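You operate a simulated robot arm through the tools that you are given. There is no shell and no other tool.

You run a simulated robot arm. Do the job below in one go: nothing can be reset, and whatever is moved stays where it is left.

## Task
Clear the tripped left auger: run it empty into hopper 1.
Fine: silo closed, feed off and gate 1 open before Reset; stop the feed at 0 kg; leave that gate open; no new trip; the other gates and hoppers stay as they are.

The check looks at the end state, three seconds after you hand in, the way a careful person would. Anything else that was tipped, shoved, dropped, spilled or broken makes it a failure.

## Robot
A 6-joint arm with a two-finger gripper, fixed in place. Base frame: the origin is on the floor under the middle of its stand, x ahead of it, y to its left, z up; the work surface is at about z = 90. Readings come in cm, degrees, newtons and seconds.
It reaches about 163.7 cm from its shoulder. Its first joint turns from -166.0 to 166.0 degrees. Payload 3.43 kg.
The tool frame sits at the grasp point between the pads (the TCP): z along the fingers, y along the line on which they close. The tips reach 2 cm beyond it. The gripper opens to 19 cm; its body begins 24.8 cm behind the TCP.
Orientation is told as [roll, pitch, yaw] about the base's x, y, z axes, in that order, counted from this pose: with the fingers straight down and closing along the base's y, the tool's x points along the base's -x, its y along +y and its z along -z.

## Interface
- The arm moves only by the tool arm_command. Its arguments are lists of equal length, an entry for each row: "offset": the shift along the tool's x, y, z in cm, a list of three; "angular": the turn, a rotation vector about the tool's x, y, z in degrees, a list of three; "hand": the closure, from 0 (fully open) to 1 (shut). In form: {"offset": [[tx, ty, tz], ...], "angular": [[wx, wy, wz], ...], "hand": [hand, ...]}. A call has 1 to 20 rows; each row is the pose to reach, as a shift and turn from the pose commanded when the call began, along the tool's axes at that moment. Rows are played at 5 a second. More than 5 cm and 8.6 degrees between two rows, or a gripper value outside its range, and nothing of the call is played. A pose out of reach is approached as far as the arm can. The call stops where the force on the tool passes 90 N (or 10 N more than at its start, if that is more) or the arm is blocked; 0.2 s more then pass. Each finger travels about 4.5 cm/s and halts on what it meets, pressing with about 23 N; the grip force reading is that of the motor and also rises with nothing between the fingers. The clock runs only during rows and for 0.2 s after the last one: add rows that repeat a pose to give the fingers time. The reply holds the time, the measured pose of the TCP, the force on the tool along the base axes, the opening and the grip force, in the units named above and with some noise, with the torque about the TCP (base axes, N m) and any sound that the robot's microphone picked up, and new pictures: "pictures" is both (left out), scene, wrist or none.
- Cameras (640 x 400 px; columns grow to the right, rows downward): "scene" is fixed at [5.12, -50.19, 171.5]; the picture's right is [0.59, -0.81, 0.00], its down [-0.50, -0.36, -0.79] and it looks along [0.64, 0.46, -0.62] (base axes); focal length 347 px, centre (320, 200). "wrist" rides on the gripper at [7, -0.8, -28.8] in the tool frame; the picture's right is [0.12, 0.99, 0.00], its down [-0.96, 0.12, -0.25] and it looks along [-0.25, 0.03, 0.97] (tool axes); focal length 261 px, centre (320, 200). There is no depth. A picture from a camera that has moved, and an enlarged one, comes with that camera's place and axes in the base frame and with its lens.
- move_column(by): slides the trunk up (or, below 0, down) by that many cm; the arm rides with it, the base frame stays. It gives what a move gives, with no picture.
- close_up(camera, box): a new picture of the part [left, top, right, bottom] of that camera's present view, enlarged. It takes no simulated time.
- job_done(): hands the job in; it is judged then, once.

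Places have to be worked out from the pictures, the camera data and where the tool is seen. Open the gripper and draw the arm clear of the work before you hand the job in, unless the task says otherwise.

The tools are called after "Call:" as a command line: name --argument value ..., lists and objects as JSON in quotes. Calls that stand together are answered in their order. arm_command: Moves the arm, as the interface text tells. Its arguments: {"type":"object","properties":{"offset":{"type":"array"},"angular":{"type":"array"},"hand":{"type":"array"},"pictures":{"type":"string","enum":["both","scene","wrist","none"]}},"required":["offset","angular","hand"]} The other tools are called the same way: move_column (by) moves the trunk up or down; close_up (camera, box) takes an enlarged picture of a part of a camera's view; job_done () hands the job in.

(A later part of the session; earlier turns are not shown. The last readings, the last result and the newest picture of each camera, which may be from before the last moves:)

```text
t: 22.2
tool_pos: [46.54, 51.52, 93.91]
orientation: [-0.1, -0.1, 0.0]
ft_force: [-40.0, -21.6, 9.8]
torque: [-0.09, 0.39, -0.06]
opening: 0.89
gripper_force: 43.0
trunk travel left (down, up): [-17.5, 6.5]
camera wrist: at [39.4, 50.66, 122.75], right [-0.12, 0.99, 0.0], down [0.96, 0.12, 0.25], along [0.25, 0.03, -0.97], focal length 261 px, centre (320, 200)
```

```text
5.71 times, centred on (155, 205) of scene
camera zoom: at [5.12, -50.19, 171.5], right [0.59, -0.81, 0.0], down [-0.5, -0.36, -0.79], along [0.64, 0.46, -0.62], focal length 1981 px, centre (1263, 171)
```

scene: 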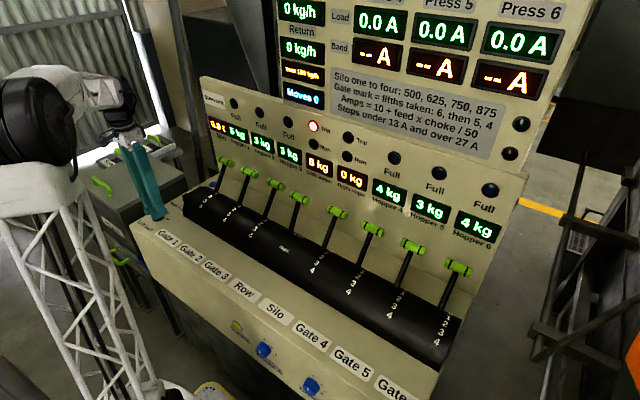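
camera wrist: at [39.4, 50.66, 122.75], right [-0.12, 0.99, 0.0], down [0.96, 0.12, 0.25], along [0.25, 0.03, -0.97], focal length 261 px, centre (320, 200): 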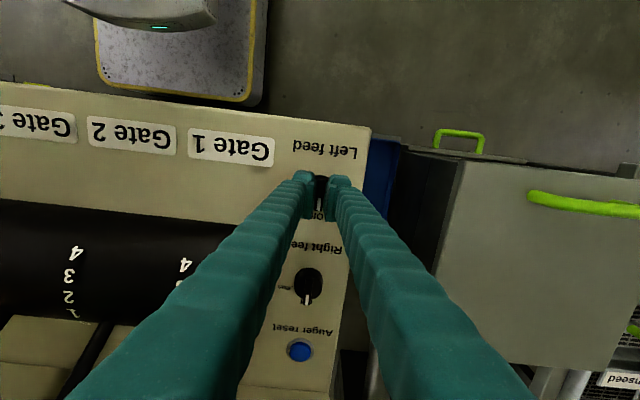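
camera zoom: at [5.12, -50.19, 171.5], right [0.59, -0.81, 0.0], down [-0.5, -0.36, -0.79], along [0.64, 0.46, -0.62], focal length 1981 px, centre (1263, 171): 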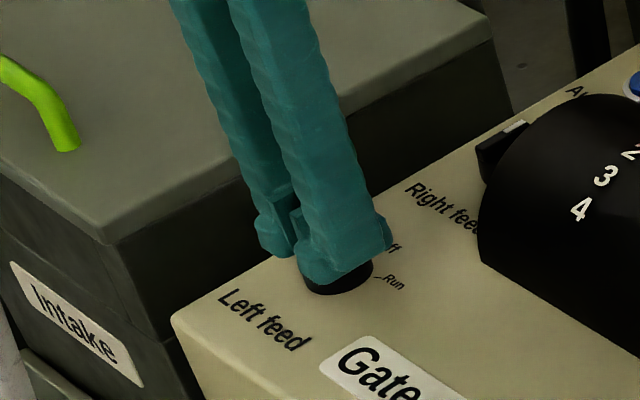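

The bar now points at Off. I'll open the fingers, lift clear and verify the knob stays put.

Call:
arm_command --offset '[[0, 0, 0], [0, 0, 0], [0, 0, 0], [0, 0, 0], [0, 0, -1.5], [0, 0, -4], [0, 0, -8], [0, 0, -12.5], [0, 0, -17], [0, 0, -21.5], [0, 0, -26]]' --angular '[[0, 0, 0], [0, 0, 0], [0, 0, 0], [0, 0, 0], [0, 0, 0], [0, 0, 0], [0, 0, 0], [0, 0, 0], [0, 0, 0], [0, 0, 0], [0, 0, 0]]' --hand '[0.78, 0.78, 0.78, 0.78, 0.78, 0.78, 0.78, 0.6, 0.6, 0.55, 0.55]' --pictures "both"

Call:
close_up --camera "wrist" --box '[240, 120, 400, 260]'

Call:
close_up --camera "scene" --box '[120, 80, 360, 240]'

```text
t: 24.6
tool_pos: [46.57, 51.37, 119.85]
orientation: [0.0, 0.0, 0.0]
ft_force: [-0.3, 0.0, 0.5]
torque: [-0.04, 0.05, -0.01]
opening: 8.56
gripper_force: 0.0
trunk travel left (down, up): [-17.5, 6.5]
camera wrist: at [39.57, 50.56, 148.71], right [-0.12, 0.99, 0.0], down [0.96, 0.12, 0.25], along [0.25, 0.03, -0.97], focal length 261 px, centre (320, 200)
```

scene: 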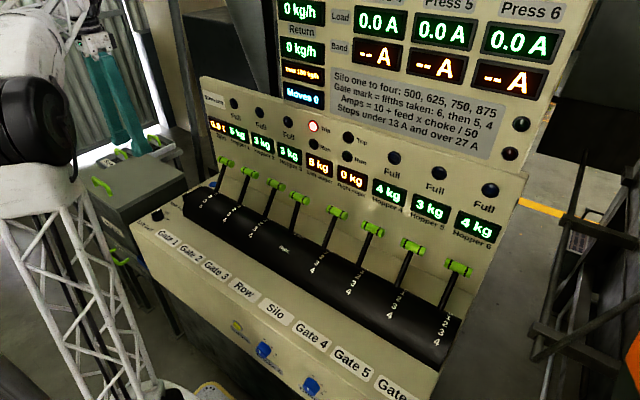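
wrist: 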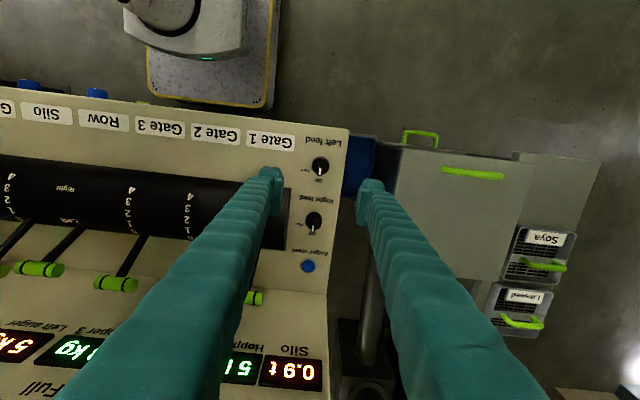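

```text
2.86 times, centred on (320, 190) of wrist
camera zoom: at [39.57, 50.56, 148.71], right [-0.12, 0.99, 0.0], down [0.96, 0.12, 0.25], along [0.25, 0.03, -0.97], focal length 745 px, centre (320, 229)
```

zoom: 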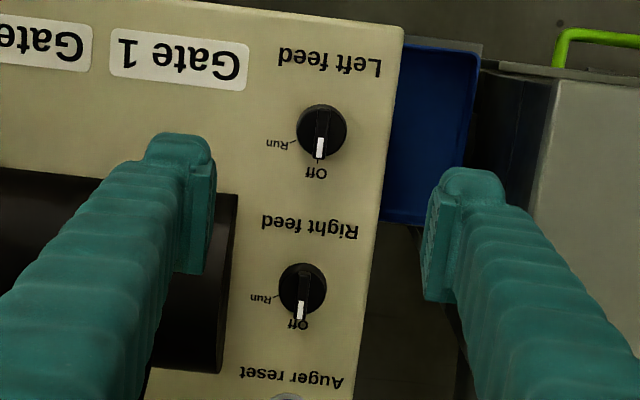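

```text
2.50 times, centred on (240, 160) of scene
camera zoom: at [5.12, -50.19, 171.5], right [0.59, -0.81, 0.0], down [-0.5, -0.36, -0.79], along [0.64, 0.46, -0.62], focal length 867 px, centre (520, 300)
```

zoom: 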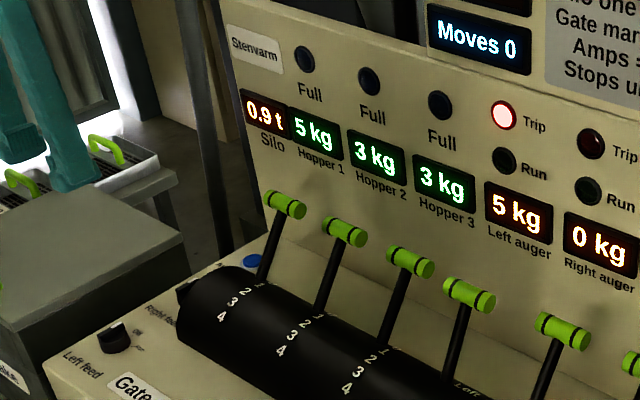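

Left feed is confirmed Off and the silo is closed. Next is Gate 1: its handle is at about (71.4, 40, 105.3). I'll move above it and lean the gripper 10° away from the back panel, ready to grip the handle's ends.

Call:
arm_command --offset '[[-3.56, -1.63, 0], [-7.12, -3.26, 0], [-10.68, -4.89, 0], [-14.24, -6.52, 0], [-17.8, -8.15, 0], [-21.36, -9.78, 0], [-24.9, -11.4, 0], [-24.9, -11.4, 0]]' --angular '[[0, -1.5, 0], [0, -3, 0], [0, -4.5, 0], [0, -6, 0], [0, -7.5, 0], [0, -9, 0], [0, -10, 0], [0, -10, 0]]' --hand '[0.55, 0.55, 0.55, 0.55, 0.55, 0.55, 0.55, 0.55]' --pictures "both"

Call:
close_up --camera "wrist" --box '[220, 120, 420, 260]'

Call:
close_up --camera "scene" --box '[140, 40, 320, 220]'

```text
t: 26.4
tool_pos: [71.45, 40.59, 120.01]
orientation: [0.0, -10.0, -0.1]
ft_force: [1.1, 0.2, -0.8]
torque: [-0.03, 0.03, 0.02]
opening: 8.52
gripper_force: 0.0
trunk travel left (down, up): [-17.5, 6.5]
camera wrist: at [59.46, 39.62, 147.08], right [-0.12, 0.99, -0.02], down [0.9, 0.12, 0.41], along [0.41, 0.03, -0.91], focal length 261 px, centre (320, 200)
```

scene: 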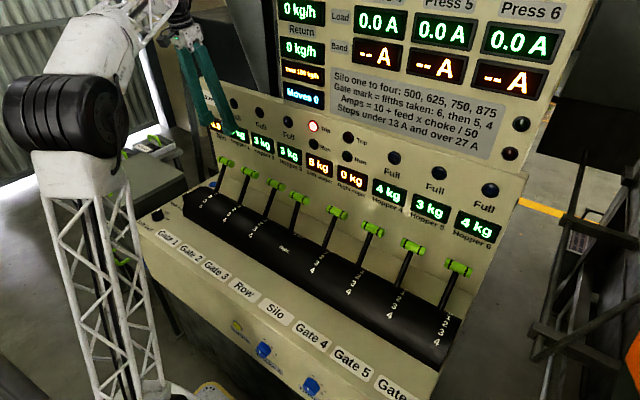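
wrist: 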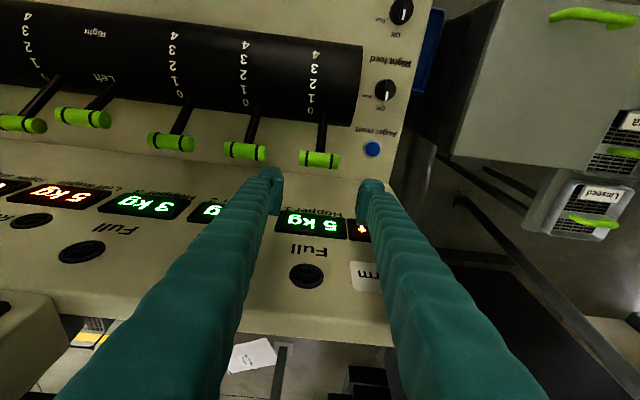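

```text
2.86 times, centred on (320, 190) of wrist
camera zoom: at [59.46, 39.62, 147.08], right [-0.12, 0.99, -0.02], down [0.9, 0.12, 0.41], along [0.41, 0.03, -0.91], focal length 745 px, centre (320, 229)
```

zoom: 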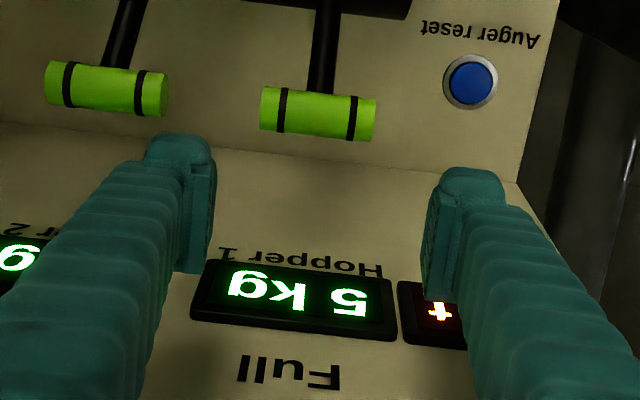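

```text
2.22 times, centred on (230, 130) of scene
camera zoom: at [5.12, -50.19, 171.5], right [0.59, -0.81, 0.0], down [-0.5, -0.36, -0.79], along [0.64, 0.46, -0.62], focal length 770 px, centre (520, 356)
```

zoom: 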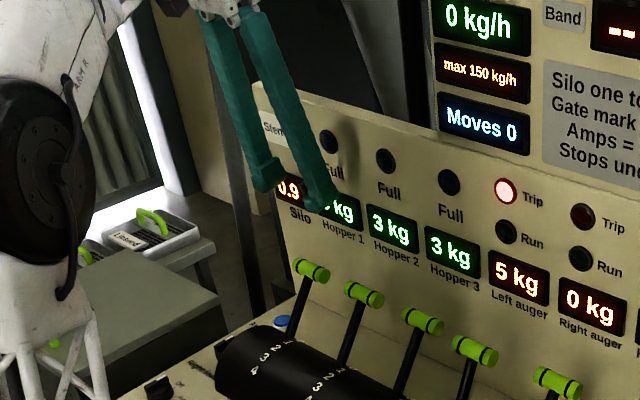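

The Gate 1 handle is 2.6 along tool x, -0.4 along tool y and 14.4 along tool z from the tool point. I'll centre on it and come down most of the way, then check clearance before straddling it.

Call:
arm_command --offset '[[0, -0.4, 0], [0.6, -0.4, 3.3], [1.2, -0.4, 6.6], [1.75, -0.4, 9.6], [1.75, -0.4, 9.6]]' --angular '[[0, 0, 0], [0, 0, 0], [0, 0, 0], [0, 0, 0], [0, 0, 0]]' --hand '[0.55, 0.55, 0.55, 0.55, 0.55]' --pictures "both"

Call:
close_up --camera "wrist" --box '[220, 120, 420, 260]'

Call:
close_up --camera "scene" --box '[180, 80, 280, 220]'

```text
t: 27.6
tool_pos: [71.41, 39.95, 109.99]
orientation: [0.0, -10.0, 0.0]
ft_force: [-0.2, 0.2, 0.5]
torque: [-0.01, 0.01, -0.01]
opening: 8.54
gripper_force: 0.0
trunk travel left (down, up): [-17.5, 6.5]
camera wrist: at [59.39, 39.08, 137.2], right [-0.12, 0.99, -0.02], down [0.9, 0.12, 0.41], along [0.41, 0.03, -0.91], focal length 261 px, centre (320, 200)
```

scene: 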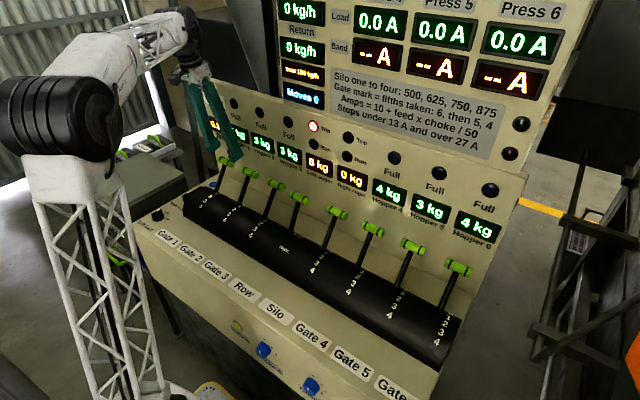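
wrist: 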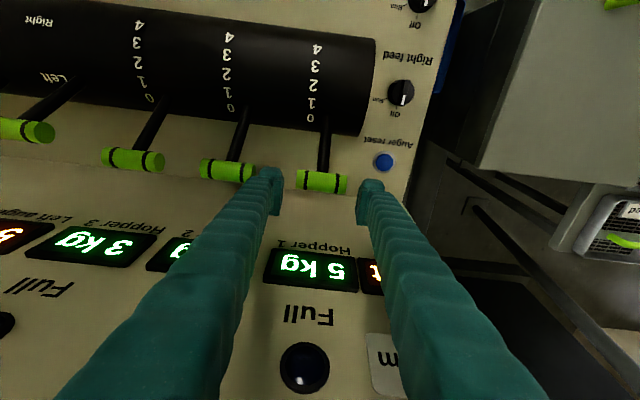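

```text
2.86 times, centred on (320, 190) of wrist
camera zoom: at [59.39, 39.08, 137.2], right [-0.12, 0.99, -0.02], down [0.9, 0.12, 0.41], along [0.41, 0.03, -0.91], focal length 745 px, centre (320, 229)
```

zoom: 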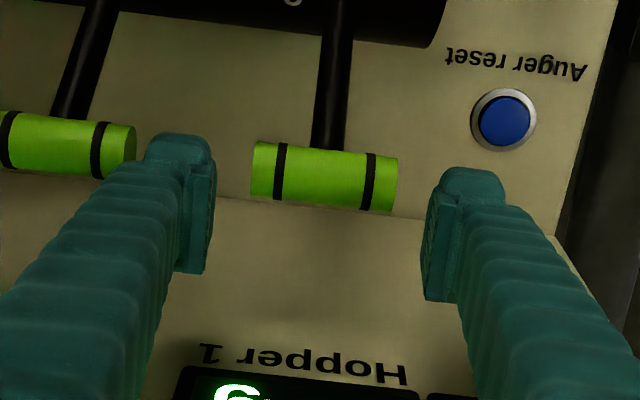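

```text
2.86 times, centred on (230, 150) of scene
camera zoom: at [5.12, -50.19, 171.5], right [0.59, -0.81, 0.0], down [-0.5, -0.36, -0.79], along [0.64, 0.46, -0.62], focal length 990 px, centre (577, 343)
```

zoom: 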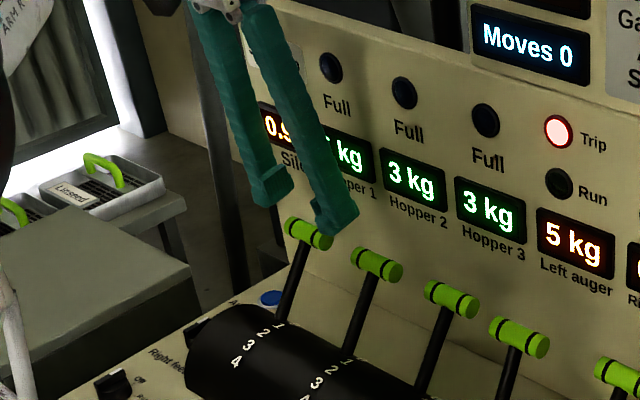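

The handle is centred with just over 1 cm clearance to Gate 2's handle. I'll descend the last 4.8 cm to straddle it.

Call:
arm_command --offset '[[0.3, 0.17, 1.6], [0.6, 0.17, 3.2], [0.85, 0.17, 4.6], [0.85, 0.17, 4.6]]' --angular '[[0, 0, 0], [0, 0, 0], [0, 0, 0], [0, 0, 0]]' --hand '[0.55, 0.55, 0.55, 0.55]' --pictures "both"

Call:
close_up --camera "wrist" --box '[220, 120, 420, 260]'

Call:
close_up --camera "scene" --box '[180, 80, 280, 220]'

```text
t: 28.6
tool_pos: [71.53, 40.01, 105.33]
orientation: [-0.1, -9.9, 0.1]
ft_force: [-0.5, 1.1, -0.9]
torque: [-0.07, -0.09, 0.02]
opening: 8.74
gripper_force: 9.5
trunk travel left (down, up): [-17.5, 6.5]
camera wrist: at [59.51, 39.15, 132.53], right [-0.12, 0.99, -0.02], down [0.91, 0.12, 0.41], along [0.41, 0.03, -0.91], focal length 261 px, centre (320, 200)
```

scene: 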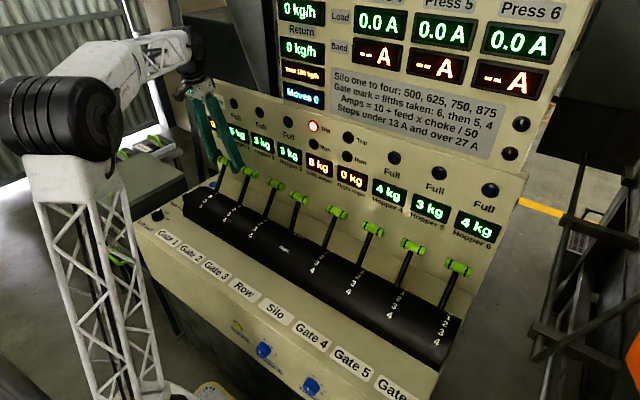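
wrist: 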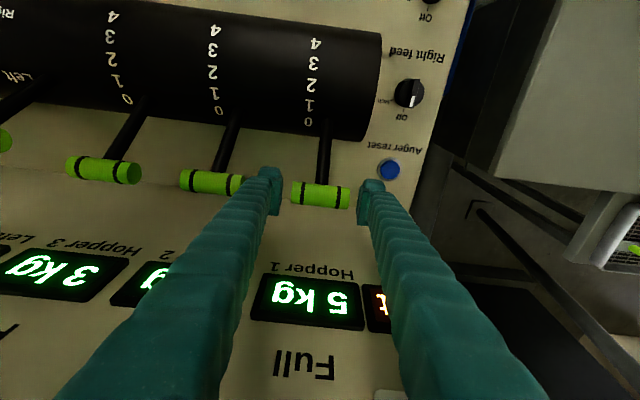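

```text
2.86 times, centred on (320, 190) of wrist
camera zoom: at [59.51, 39.15, 132.53], right [-0.12, 0.99, -0.02], down [0.91, 0.12, 0.41], along [0.41, 0.03, -0.91], focal length 745 px, centre (320, 229)
```

zoom: 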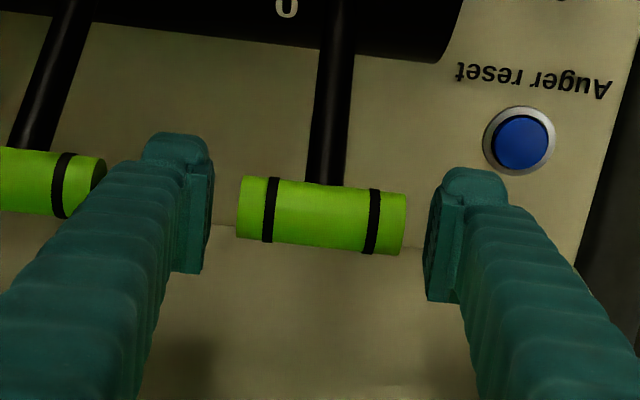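

```text
2.86 times, centred on (230, 150) of scene
camera zoom: at [5.12, -50.19, 171.5], right [0.59, -0.81, 0.0], down [-0.5, -0.36, -0.79], along [0.64, 0.46, -0.62], focal length 990 px, centre (577, 343)
```

zoom: 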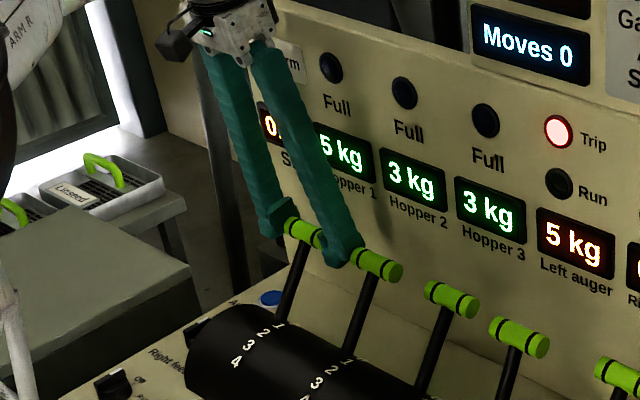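

The pads stand either side of the handle ends with the forces low. I'll close onto the handle ends.

Call:
arm_command --offset '[[0, 0, 0], [0, 0, 0], [0, 0, 0], [0, 0, 0], [0, 0, 0]]' --angular '[[0, 0, 0], [0, 0, 0], [0, 0, 0], [0, 0, 0], [0, 0, 0]]' --hand '[0.6, 0.64, 0.68, 0.72, 0.72]' --pictures "both"

Call:
close_up --camera "wrist" --box '[220, 120, 420, 260]'

Call:
close_up --camera "scene" --box '[180, 80, 280, 220]'

```text
t: 29.8
tool_pos: [71.39, 40.01, 105.41]
orientation: [0.0, -10.0, 0.0]
ft_force: [-12.5, -4.1, -23.6]
torque: [0.01, -0.49, -0.05]
opening: 8.62
gripper_force: 44.4
trunk travel left (down, up): [-17.5, 6.5]
camera wrist: at [59.5, 39.16, 132.57], right [-0.12, 0.99, -0.02], down [0.91, 0.12, 0.41], along [0.41, 0.03, -0.91], focal length 261 px, centre (320, 200)
```

scene: 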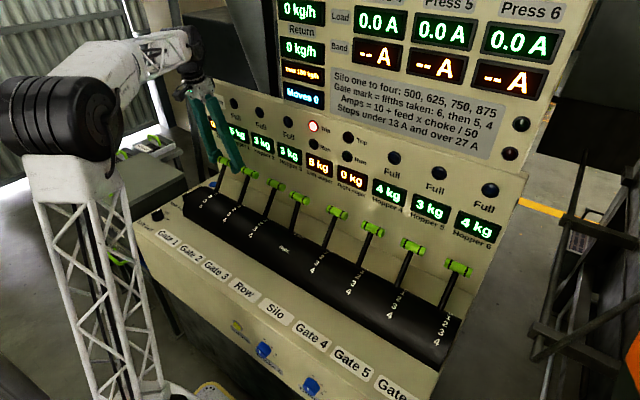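
wrist: 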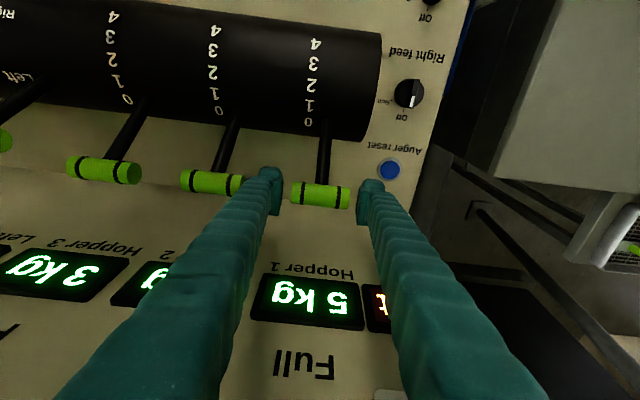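

```text
2.86 times, centred on (320, 190) of wrist
camera zoom: at [59.5, 39.16, 132.57], right [-0.12, 0.99, -0.02], down [0.91, 0.12, 0.41], along [0.41, 0.03, -0.91], focal length 745 px, centre (320, 229)
```

zoom: 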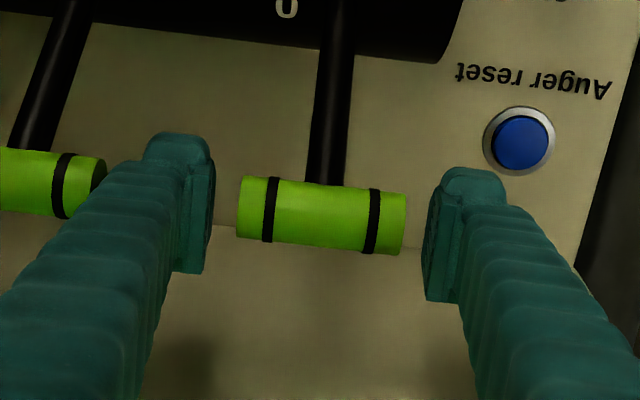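

```text
2.86 times, centred on (230, 150) of scene
camera zoom: at [5.12, -50.19, 171.5], right [0.59, -0.81, 0.0], down [-0.5, -0.36, -0.79], along [0.64, 0.46, -0.62], focal length 990 px, centre (577, 343)
```

zoom: 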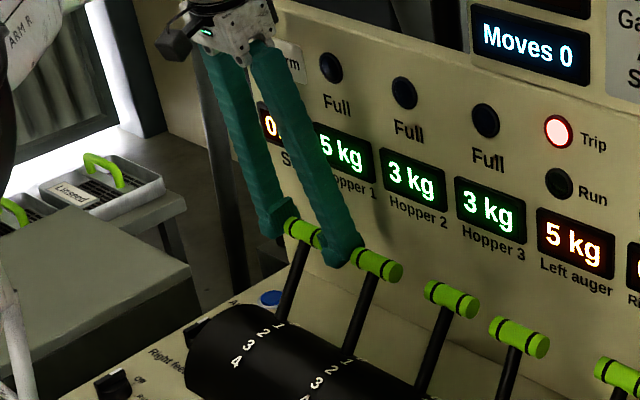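

The fingers have stopped at 8.6 cm, wider than the handle looks, but they are clamped on something at the handle ends. I'll test by moving a few degrees along the lever's arc (axis about (60.2, 89.9), radius 19) to see whether the handle follows.

Call:
arm_command --offset '[[0.35, 0, -0.35], [0.71, 0, -0.7], [1.08, 0, -1.03], [1.455, 0, -1.357], [1.455, 0, -1.357]]' --angular '[[0, 0, 0], [0, 0, 0], [0, 0, 0], [0, 0, 0], [0, 0, 0]]' --hand '[0.72, 0.72, 0.72, 0.72, 0.72]' --pictures "both"

Call:
close_up --camera "wrist" --box '[220, 120, 420, 260]'

Call:
close_up --camera "scene" --box '[180, 80, 280, 220]'

```text
t: 31.0
tool_pos: [69.79, 40.06, 106.68]
orientation: [0.1, -10.0, 0.0]
ft_force: [2.7, -2.6, -9.2]
torque: [0.02, -1.09, -0.3]
opening: 8.63
gripper_force: 44.8
trunk travel left (down, up): [-17.5, 6.5]
camera wrist: at [57.82, 39.13, 133.71], right [-0.12, 0.99, -0.02], down [0.9, 0.11, 0.41], along [0.41, 0.03, -0.91], focal length 261 px, centre (320, 200)
```

scene: 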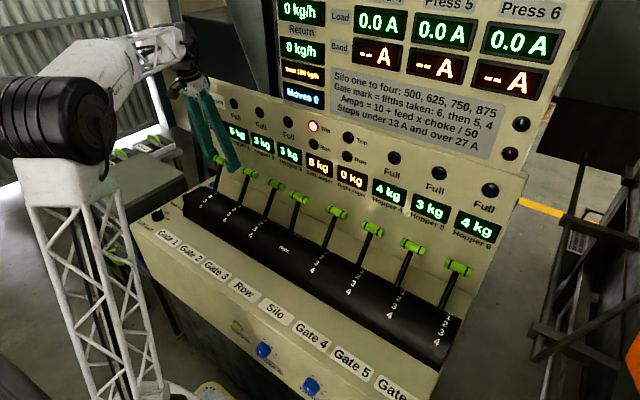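
wrist: 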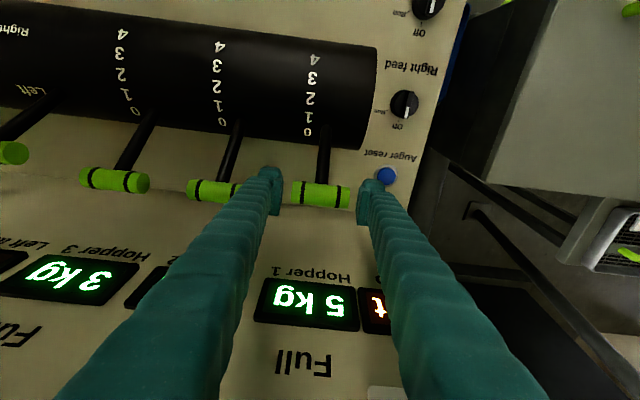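

```text
2.86 times, centred on (320, 190) of wrist
camera zoom: at [57.82, 39.13, 133.71], right [-0.12, 0.99, -0.02], down [0.9, 0.11, 0.41], along [0.41, 0.03, -0.91], focal length 745 px, centre (320, 229)
```

zoom: 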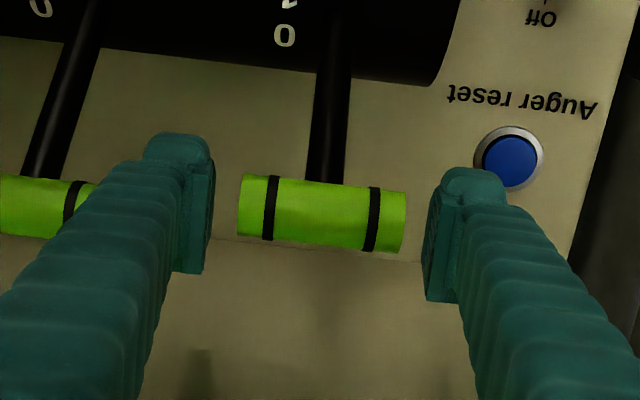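

```text
2.86 times, centred on (230, 150) of scene
camera zoom: at [5.12, -50.19, 171.5], right [0.59, -0.81, 0.0], down [-0.5, -0.36, -0.79], along [0.64, 0.46, -0.62], focal length 990 px, centre (577, 343)
```

zoom: 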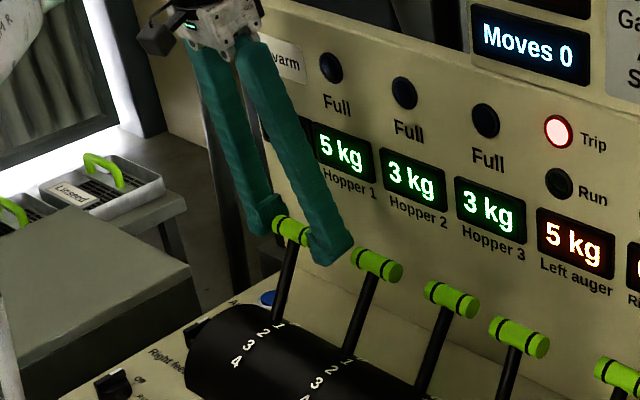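

The lever is following the grip with low force, and Gate 2 has not moved. I'll continue along the arc to the upright position.

Call:
arm_command --offset '[[0.778, 0, -0.62], [1.588, 0, -1.198], [2.427, 0, -1.733], [3.293, 0, -2.224], [4.184, 0, -2.667], [5.098, 0, -3.064], [6.029, 0, -3.413], [6.977, 0, -3.713], [7.941, 0, -3.961], [8.915, 0, -4.161]]' --angular '[[0, 0, 0], [0, 0, 0], [0, 0, 0], [0, 0, 0], [0, 0, 0], [0, 0, 0], [0, 0, 0], [0, 0, 0], [0, 0, 0], [0, 0, 0]]' --hand '[0.72, 0.72, 0.72, 0.72, 0.72, 0.72, 0.72, 0.72, 0.72, 0.72]' --pictures "both"

Call:
close_up --camera "wrist" --box '[220, 120, 420, 260]'

Call:
close_up --camera "scene" --box '[160, 80, 280, 240]'

```text
t: 33.2
tool_pos: [60.01, 40.02, 109.04]
orientation: [0.0, -10.0, 0.1]
ft_force: [5.6, -18.3, 3.6]
torque: [0.23, -0.82, 0.27]
opening: 8.65
gripper_force: 45.1
trunk travel left (down, up): [-17.5, 6.5]
camera wrist: at [48.1, 39.1, 136.06], right [-0.12, 0.99, -0.02], down [0.9, 0.12, 0.41], along [0.41, 0.03, -0.91], focal length 261 px, centre (320, 200)
```

scene: 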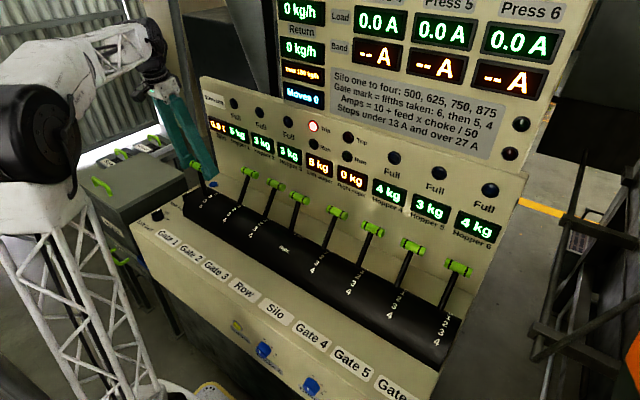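
wrist: 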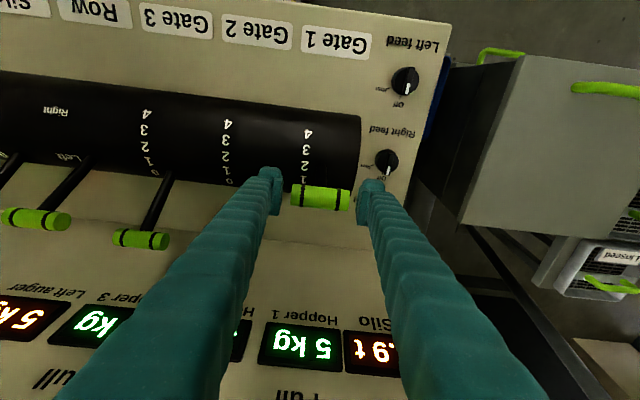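

```text
2.86 times, centred on (320, 190) of wrist
camera zoom: at [48.1, 39.1, 136.06], right [-0.12, 0.99, -0.02], down [0.9, 0.12, 0.41], along [0.41, 0.03, -0.91], focal length 745 px, centre (320, 229)
```

zoom: 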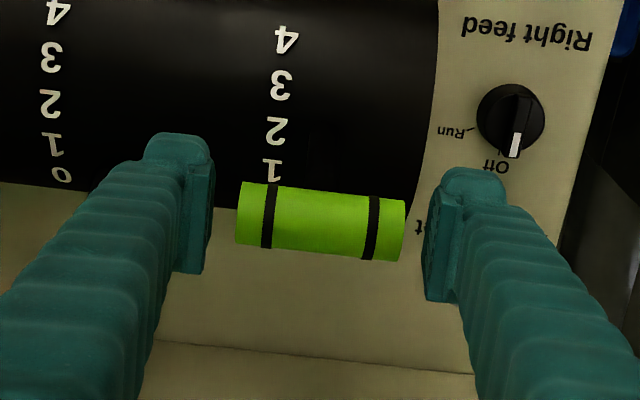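

```text
2.50 times, centred on (220, 160) of scene
camera zoom: at [5.12, -50.19, 171.5], right [0.59, -0.81, 0.0], down [-0.5, -0.36, -0.79], along [0.64, 0.46, -0.62], focal length 867 px, centre (570, 300)
```

zoom: 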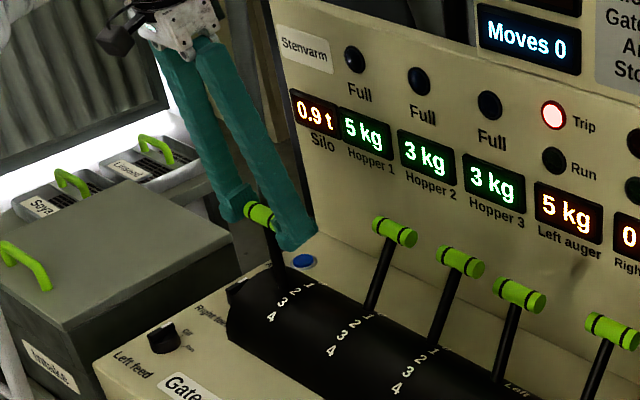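

The lever is upright at mark 2, and the forces remain modest. I'll carry on along the arc toward mark 4.

Call:
arm_command --offset '[[0.984, 0, -0.147], [1.974, 0, -0.243], [2.968, 0, -0.287], [3.963, 0, -0.278], [4.957, 0, -0.219], [5.945, 0, -0.106], [6.927, 0, 0.058], [7.898, 0, 0.273], [8.857, 0, 0.539], [9.801, 0, 0.855], [10.726, 0, 1.218]]' --angular '[[0, 0, 0], [0, 0, 0], [0, 0, 0], [0, 0, 0], [0, 0, 0], [0, 0, 0], [0, 0, 0], [0, 0, 0], [0, 0, 0], [0, 0, 0], [0, 0, 0]]' --hand '[0.72, 0.72, 0.72, 0.72, 0.72, 0.72, 0.72, 0.72, 0.72, 0.72, 0.72]' --pictures "both"

Call:
close_up --camera "wrist" --box '[220, 120, 420, 260]'

Call:
close_up --camera "scene" --box '[140, 80, 280, 260]'

```text
t: 35.6
tool_pos: [49.81, 40.0, 106.23]
orientation: [0.2, -10.0, 0.0]
ft_force: [4.3, -6.3, 6.3]
torque: [0.11, -1.15, 0.09]
opening: 8.66
gripper_force: 45.6
trunk travel left (down, up): [-17.5, 6.5]
camera wrist: at [37.88, 39.09, 133.37], right [-0.12, 0.99, -0.02], down [0.9, 0.12, 0.41], along [0.41, 0.03, -0.91], focal length 261 px, centre (320, 200)
```

scene: 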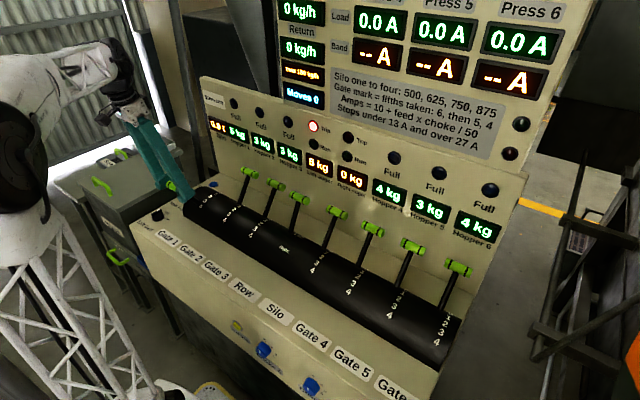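
wrist: 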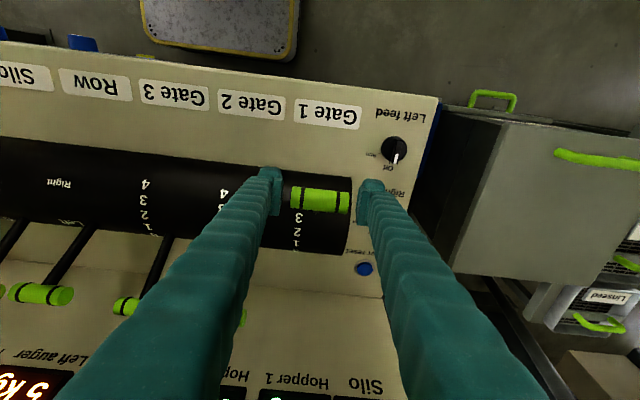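

```text
2.86 times, centred on (320, 190) of wrist
camera zoom: at [37.88, 39.09, 133.37], right [-0.12, 0.99, -0.02], down [0.9, 0.12, 0.41], along [0.41, 0.03, -0.91], focal length 745 px, centre (320, 229)
```

zoom: 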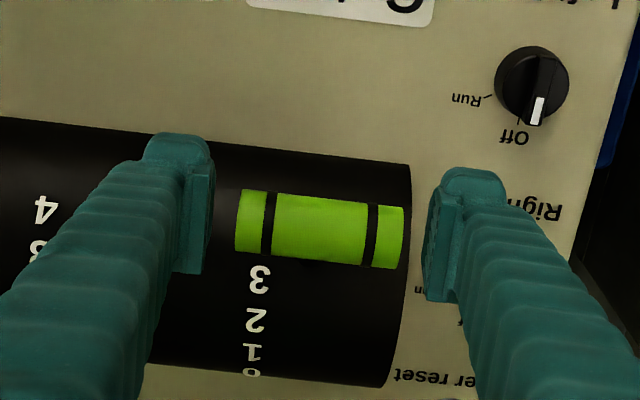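

```text
2.22 times, centred on (210, 170) of scene
camera zoom: at [5.12, -50.19, 171.5], right [0.59, -0.81, 0.0], down [-0.5, -0.36, -0.79], along [0.64, 0.46, -0.62], focal length 770 px, centre (564, 267)
```

zoom: 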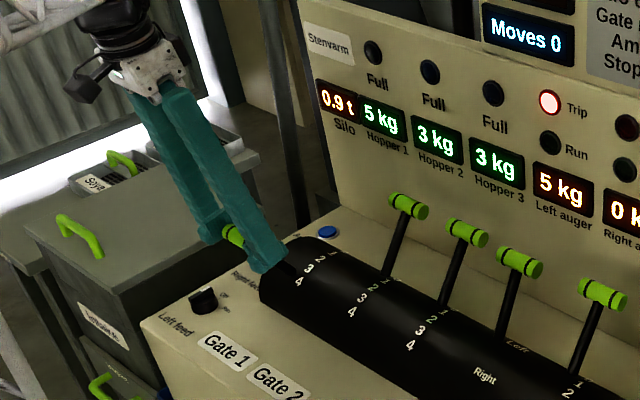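

The lever is within a few degrees of mark 4. I'll creep the last bit to the end stop while watching the force.

Call:
arm_command --offset '[[0.3, 0, 0.137], [0.6, 0, 0.275], [0.906, 0, 0.413], [1.198, 0, 0.561], [1.198, 0, 0.561]]' --angular '[[0, 0, 0], [0, 0, 0], [0, 0, 0], [0, 0, 0], [0, 0, 0]]' --hand '[0.72, 0.72, 0.72, 0.72, 0.72]' --pictures "both"

Call:
close_up --camera "wrist" --box '[220, 120, 420, 260]'

```text
t: 36.8
tool_pos: [48.79, 40.04, 105.49]
orientation: [0.0, -9.9, -0.1]
ft_force: [-7.0, -0.7, 16.1]
torque: [0.29, -0.96, -0.03]
opening: 8.64
gripper_force: 45.0
trunk travel left (down, up): [-17.5, 6.5]
camera wrist: at [36.74, 39.11, 132.51], right [-0.12, 0.99, -0.02], down [0.9, 0.11, 0.41], along [0.41, 0.03, -0.91], focal length 261 px, centre (320, 200)
```

scene: 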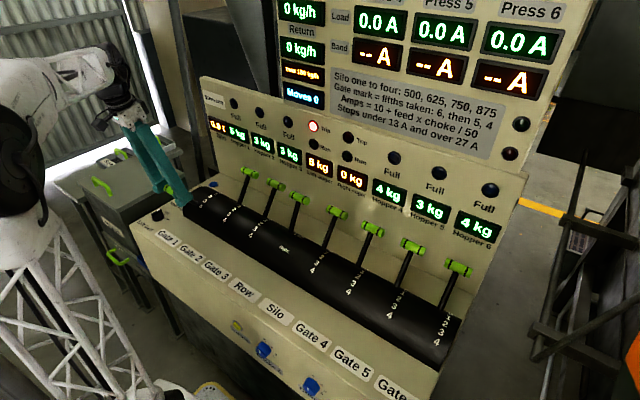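
wrist: 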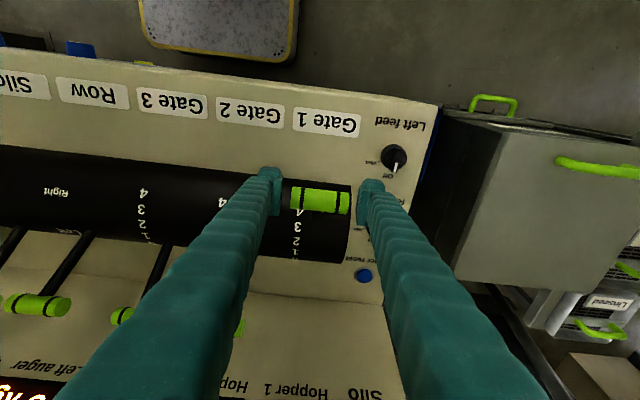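

```text
2.86 times, centred on (320, 190) of wrist
camera zoom: at [36.74, 39.11, 132.51], right [-0.12, 0.99, -0.02], down [0.9, 0.11, 0.41], along [0.41, 0.03, -0.91], focal length 745 px, centre (320, 229)
```

zoom: 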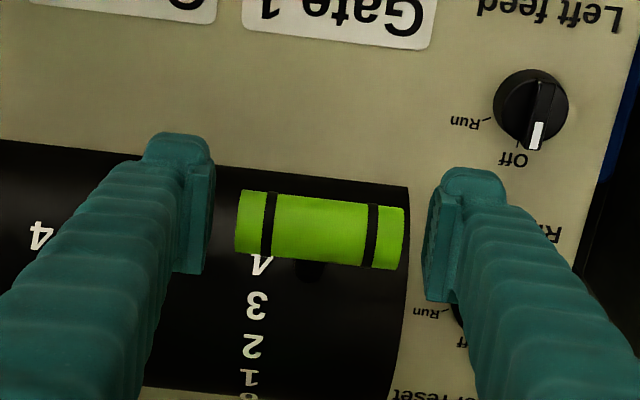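

The handle now stands at mark 4. I'll open the fingers and lift straight up, then check that the lever stays.

Call:
arm_command --offset '[[0, 0, 0], [0, 0, 0], [0, 0, 0], [0, 0, -2], [0, 0, -5], [0, 0, -9], [0, 0, -13]]' --angular '[[0, 0, 0], [0, 0, 0], [0, 0, 0], [0, 0, 0], [0, 0, 0], [0, 0, 0], [0, 0, 0]]' --hand '[0.42, 0.4, 0.4, 0.4, 0.4, 0.4, 0.4]' --pictures "both"

Call:
close_up --camera "wrist" --box '[220, 120, 420, 280]'

Call:
close_up --camera "scene" --box '[140, 80, 340, 260]'

```text
t: 38.4
tool_pos: [46.6, 40.1, 118.45]
orientation: [0.0, -9.9, 0.0]
ft_force: [0.8, 0.5, 0.6]
torque: [-0.06, 0.04, -0.03]
opening: 11.43
gripper_force: 0.1
trunk travel left (down, up): [-17.5, 6.5]
camera wrist: at [34.6, 39.14, 145.48], right [-0.12, 0.99, -0.02], down [0.9, 0.12, 0.41], along [0.41, 0.03, -0.91], focal length 261 px, centre (320, 200)
```

scene: 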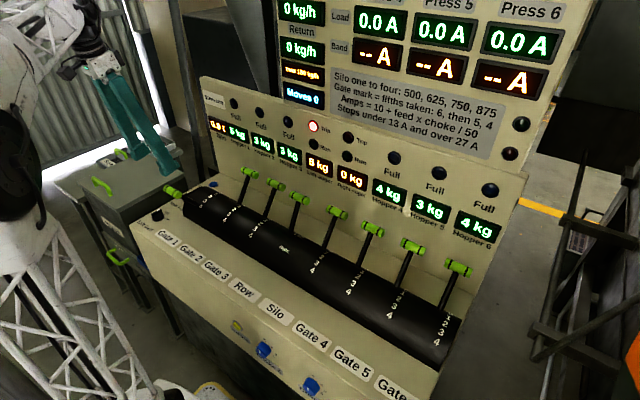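
wrist: 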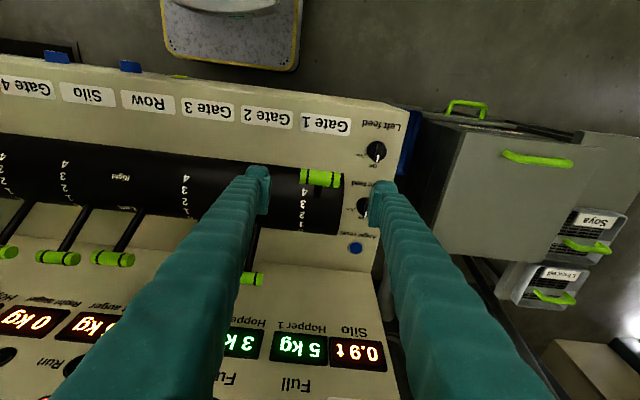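

```text
2.50 times, centred on (320, 200) of wrist
camera zoom: at [34.6, 39.14, 145.48], right [-0.12, 0.99, -0.02], down [0.9, 0.12, 0.41], along [0.41, 0.03, -0.91], focal length 652 px, centre (320, 200)
```

zoom: 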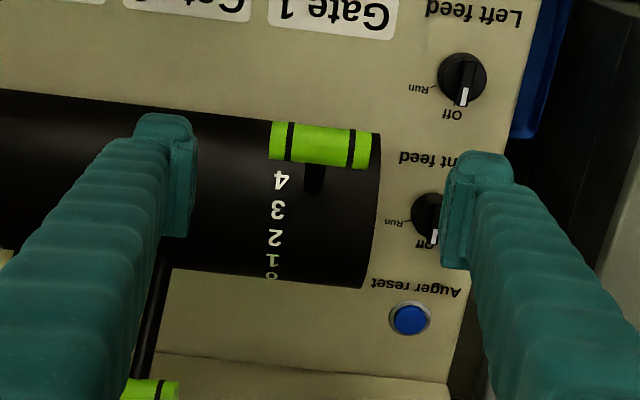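

```text
2.22 times, centred on (240, 170) of scene
camera zoom: at [5.12, -50.19, 171.5], right [0.59, -0.81, 0.0], down [-0.5, -0.36, -0.79], along [0.64, 0.46, -0.62], focal length 770 px, centre (498, 267)
```

zoom: 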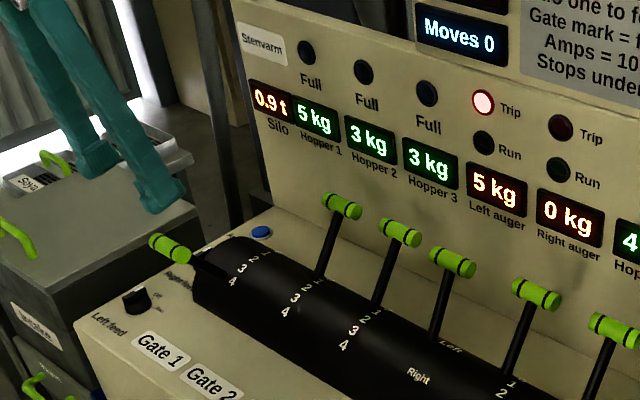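

Gate 1 stands fully open at mark 4, with the silo at 0 and the left feed Off, so the conditions for Reset are met. I'll shut the fingers and move above the Auger reset button at about (71.4, 51.4, 91), leaning a bit more away from the panel.

Call:
arm_command --offset '[[-3.43, 1.62, 0.61], [-6.87, 3.24, 1.21], [-10.3, 4.86, 1.82], [-13.73, 6.48, 2.43], [-17.16, 8.1, 3.03], [-20.6, 9.72, 3.64], [-24.03, 11.35, 4.25], [-23.4, 11.35, 7.8], [-22.7, 11.35, 11.7], [-22.7, 11.35, 11.7]]' --angular '[[0, -1.5, 0], [0, -3, 0], [0, -4.5, 0], [0, -6, 0], [0, -7.5, 0], [0, -9, 0], [0, -10, 0], [0, -10, 0], [0, -10, 0], [0, -10, 0]]' --hand '[1, 1, 1, 1, 1, 1, 1, 1, 1, 1]' --pictures "both"

Call:
close_up --camera "wrist" --box '[260, 120, 400, 220]'

Call:
close_up --camera "scene" --box '[140, 80, 280, 230]'

```text
t: 40.6
tool_pos: [70.77, 51.63, 110.1]
orientation: [0.0, -20.0, 0.0]
ft_force: [0.5, -0.4, 0.0]
torque: [0.01, -0.02, 0.0]
opening: 0.04
gripper_force: 23.0
trunk travel left (down, up): [-17.5, 6.5]
camera wrist: at [54.17, 50.64, 134.71], right [-0.11, 0.99, -0.04], down [0.82, 0.12, 0.56], along [0.56, 0.03, -0.83], focal length 261 px, centre (320, 200)
```

scene: 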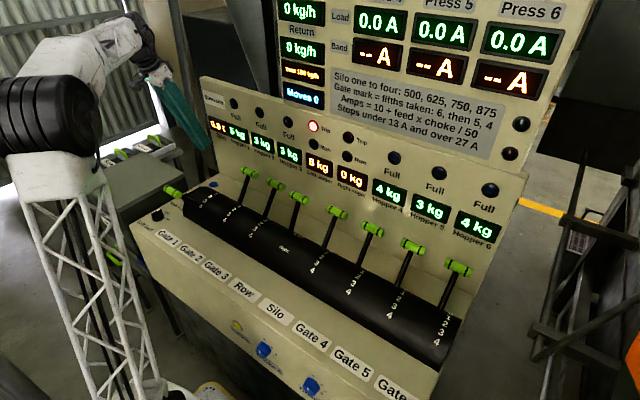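
wrist: 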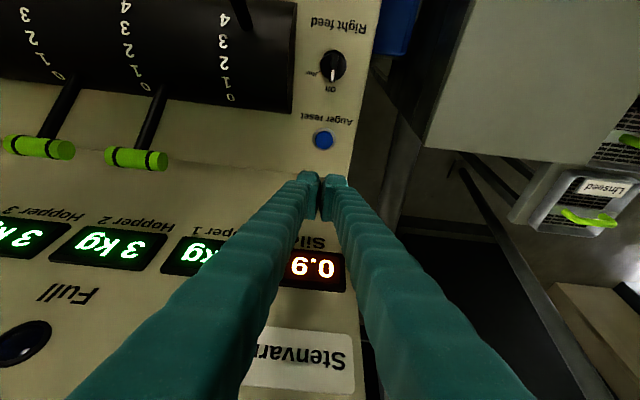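

```text
4.00 times, centred on (330, 170) of wrist
camera zoom: at [54.17, 50.64, 134.71], right [-0.11, 0.99, -0.04], down [0.82, 0.12, 0.56], along [0.56, 0.03, -0.83], focal length 1043 px, centre (280, 320)
```

zoom: 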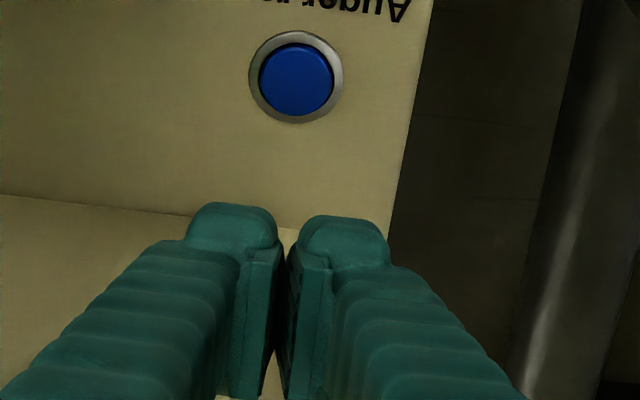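

```text
2.67 times, centred on (210, 155) of scene
camera zoom: at [5.12, -50.19, 171.5], right [0.59, -0.81, 0.0], down [-0.5, -0.36, -0.79], along [0.64, 0.46, -0.62], focal length 924 px, centre (613, 320)
```

zoom: 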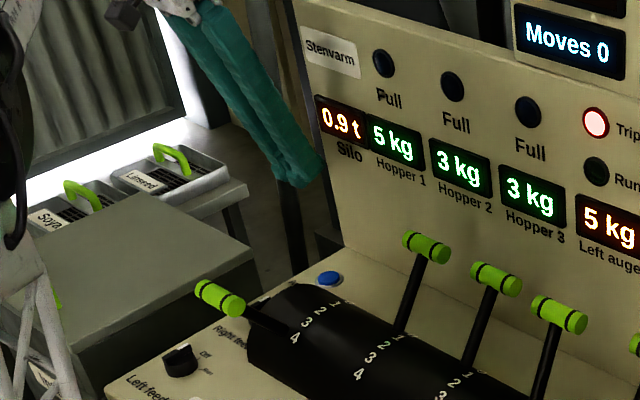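

The button is a domed 3.3 cm push button, at tool coordinates about (5.9, 0.1, 18.3). I'll bring the shut fingertips to about 2 cm above it.

Call:
arm_command --offset '[[0.92, 0.09, 3.6], [1.84, 0.09, 7.2], [2.75, 0.09, 10.8], [3.67, 0.09, 14.4], [3.67, 0.09, 14.4]]' --angular '[[0, 0, 0], [0, 0, 0], [0, 0, 0], [0, 0, 0], [0, 0, 0]]' --hand '[1, 1, 1, 1, 1]' --pictures "both"

Call:
close_up --camera "wrist" --box '[260, 120, 400, 220]'

Call:
close_up --camera "scene" --box '[170, 130, 270, 220]'

```text
t: 41.8
tool_pos: [72.41, 51.58, 95.72]
orientation: [0.0, -19.9, 0.0]
ft_force: [0.5, 0.6, 0.2]
torque: [0.01, -0.03, 0.01]
opening: 0.0
gripper_force: 23.2
trunk travel left (down, up): [-17.5, 6.5]
camera wrist: at [55.87, 50.7, 120.32], right [-0.11, 0.99, -0.04], down [0.82, 0.12, 0.56], along [0.56, 0.03, -0.83], focal length 261 px, centre (320, 200)
```

scene: 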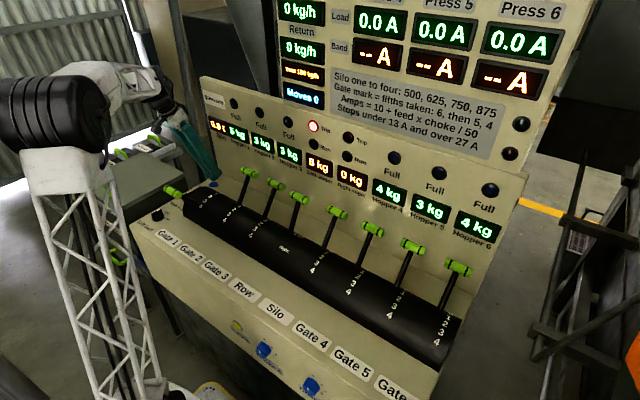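
wrist: 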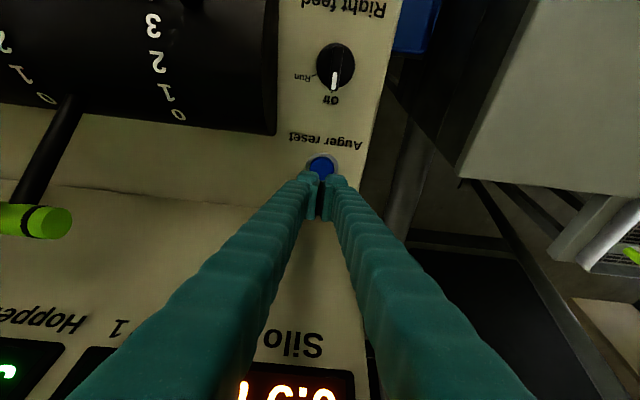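

```text
4.00 times, centred on (330, 170) of wrist
camera zoom: at [55.87, 50.7, 120.32], right [-0.11, 0.99, -0.04], down [0.82, 0.12, 0.56], along [0.56, 0.03, -0.83], focal length 1043 px, centre (280, 320)
```

zoom: 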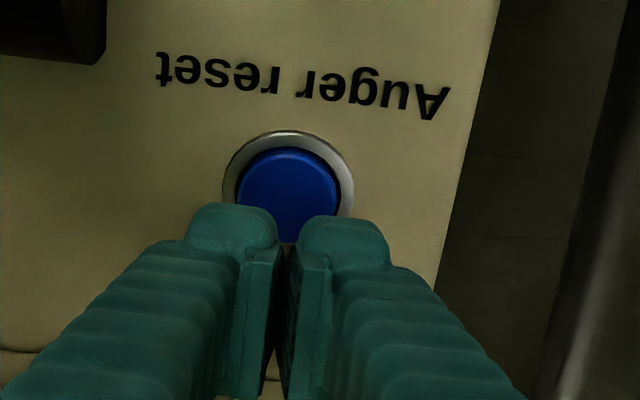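

```text
4.44 times, centred on (220, 175) of scene
camera zoom: at [5.12, -50.19, 171.5], right [0.59, -0.81, 0.0], down [-0.5, -0.36, -0.79], along [0.64, 0.46, -0.62], focal length 1541 px, centre (764, 311)
```

zoom: 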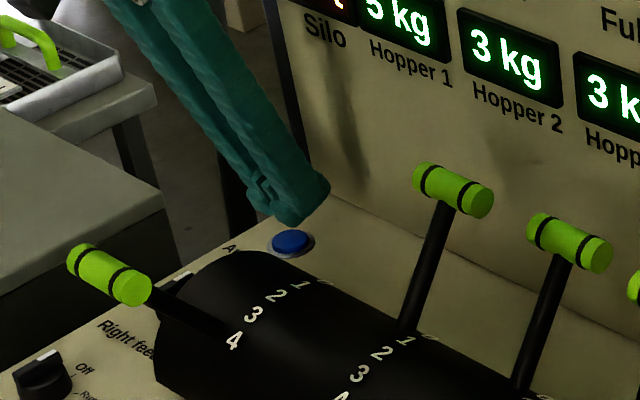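

The tips hover right over the button. I'll now lower vertically in small steps toward contact.

Call:
arm_command --offset '[[0.17, 0, 0.47], [0.34, 0, 0.94], [0.48, 0, 1.32], [0.58, 0, 1.6], [0.68, 0, 1.88]]' --angular '[[0, 0, 0], [0, 0, 0], [0, 0, 0], [0, 0, 0], [0, 0, 0]]' --hand '[1, 1, 1, 1, 1]' --pictures "scene"

Call:
close_up --camera "scene" --box '[170, 90, 370, 220]'

Call:
close_up --camera "wrist" --box '[260, 120, 400, 220]'

```text
t: 43.0
tool_pos: [72.37, 51.5, 93.66]
orientation: [-0.1, -19.9, 0.1]
ft_force: [-0.5, -0.3, -0.9]
torque: [-0.04, 0.0, -0.02]
opening: 0.03
gripper_force: 23.1
trunk travel left (down, up): [-17.5, 6.5]
```

scene: 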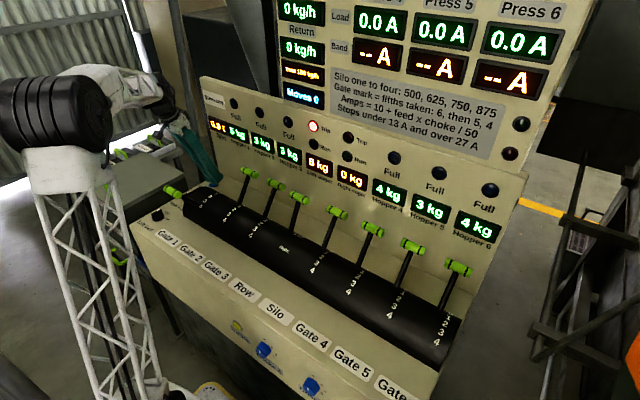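

```text
3.08 times, centred on (270, 155) of scene
camera zoom: at [5.12, -50.19, 171.5], right [0.59, -0.81, 0.0], down [-0.5, -0.36, -0.79], along [0.64, 0.46, -0.62], focal length 1067 px, centre (474, 338)
```

zoom: 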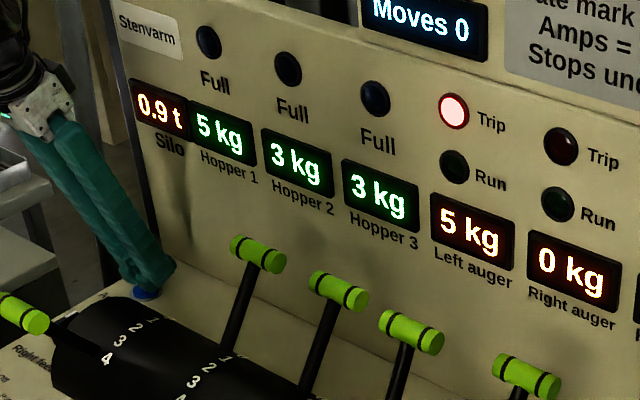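

```text
4.00 times, centred on (330, 170) of wrist
camera zoom: at [55.92, 50.67, 118.34], right [-0.11, 0.99, -0.04], down [0.82, 0.12, 0.56], along [0.56, 0.03, -0.83], focal length 1043 px, centre (280, 320)
```

zoom: 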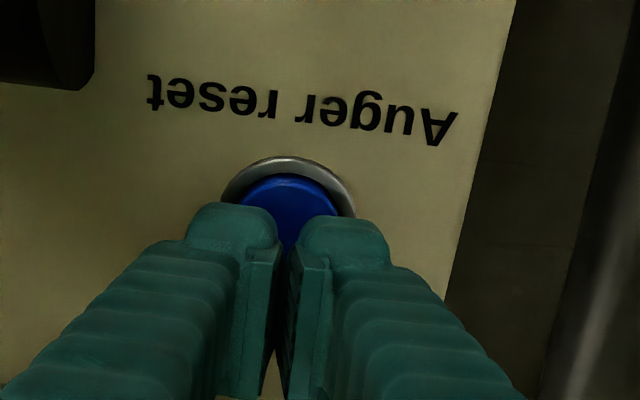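

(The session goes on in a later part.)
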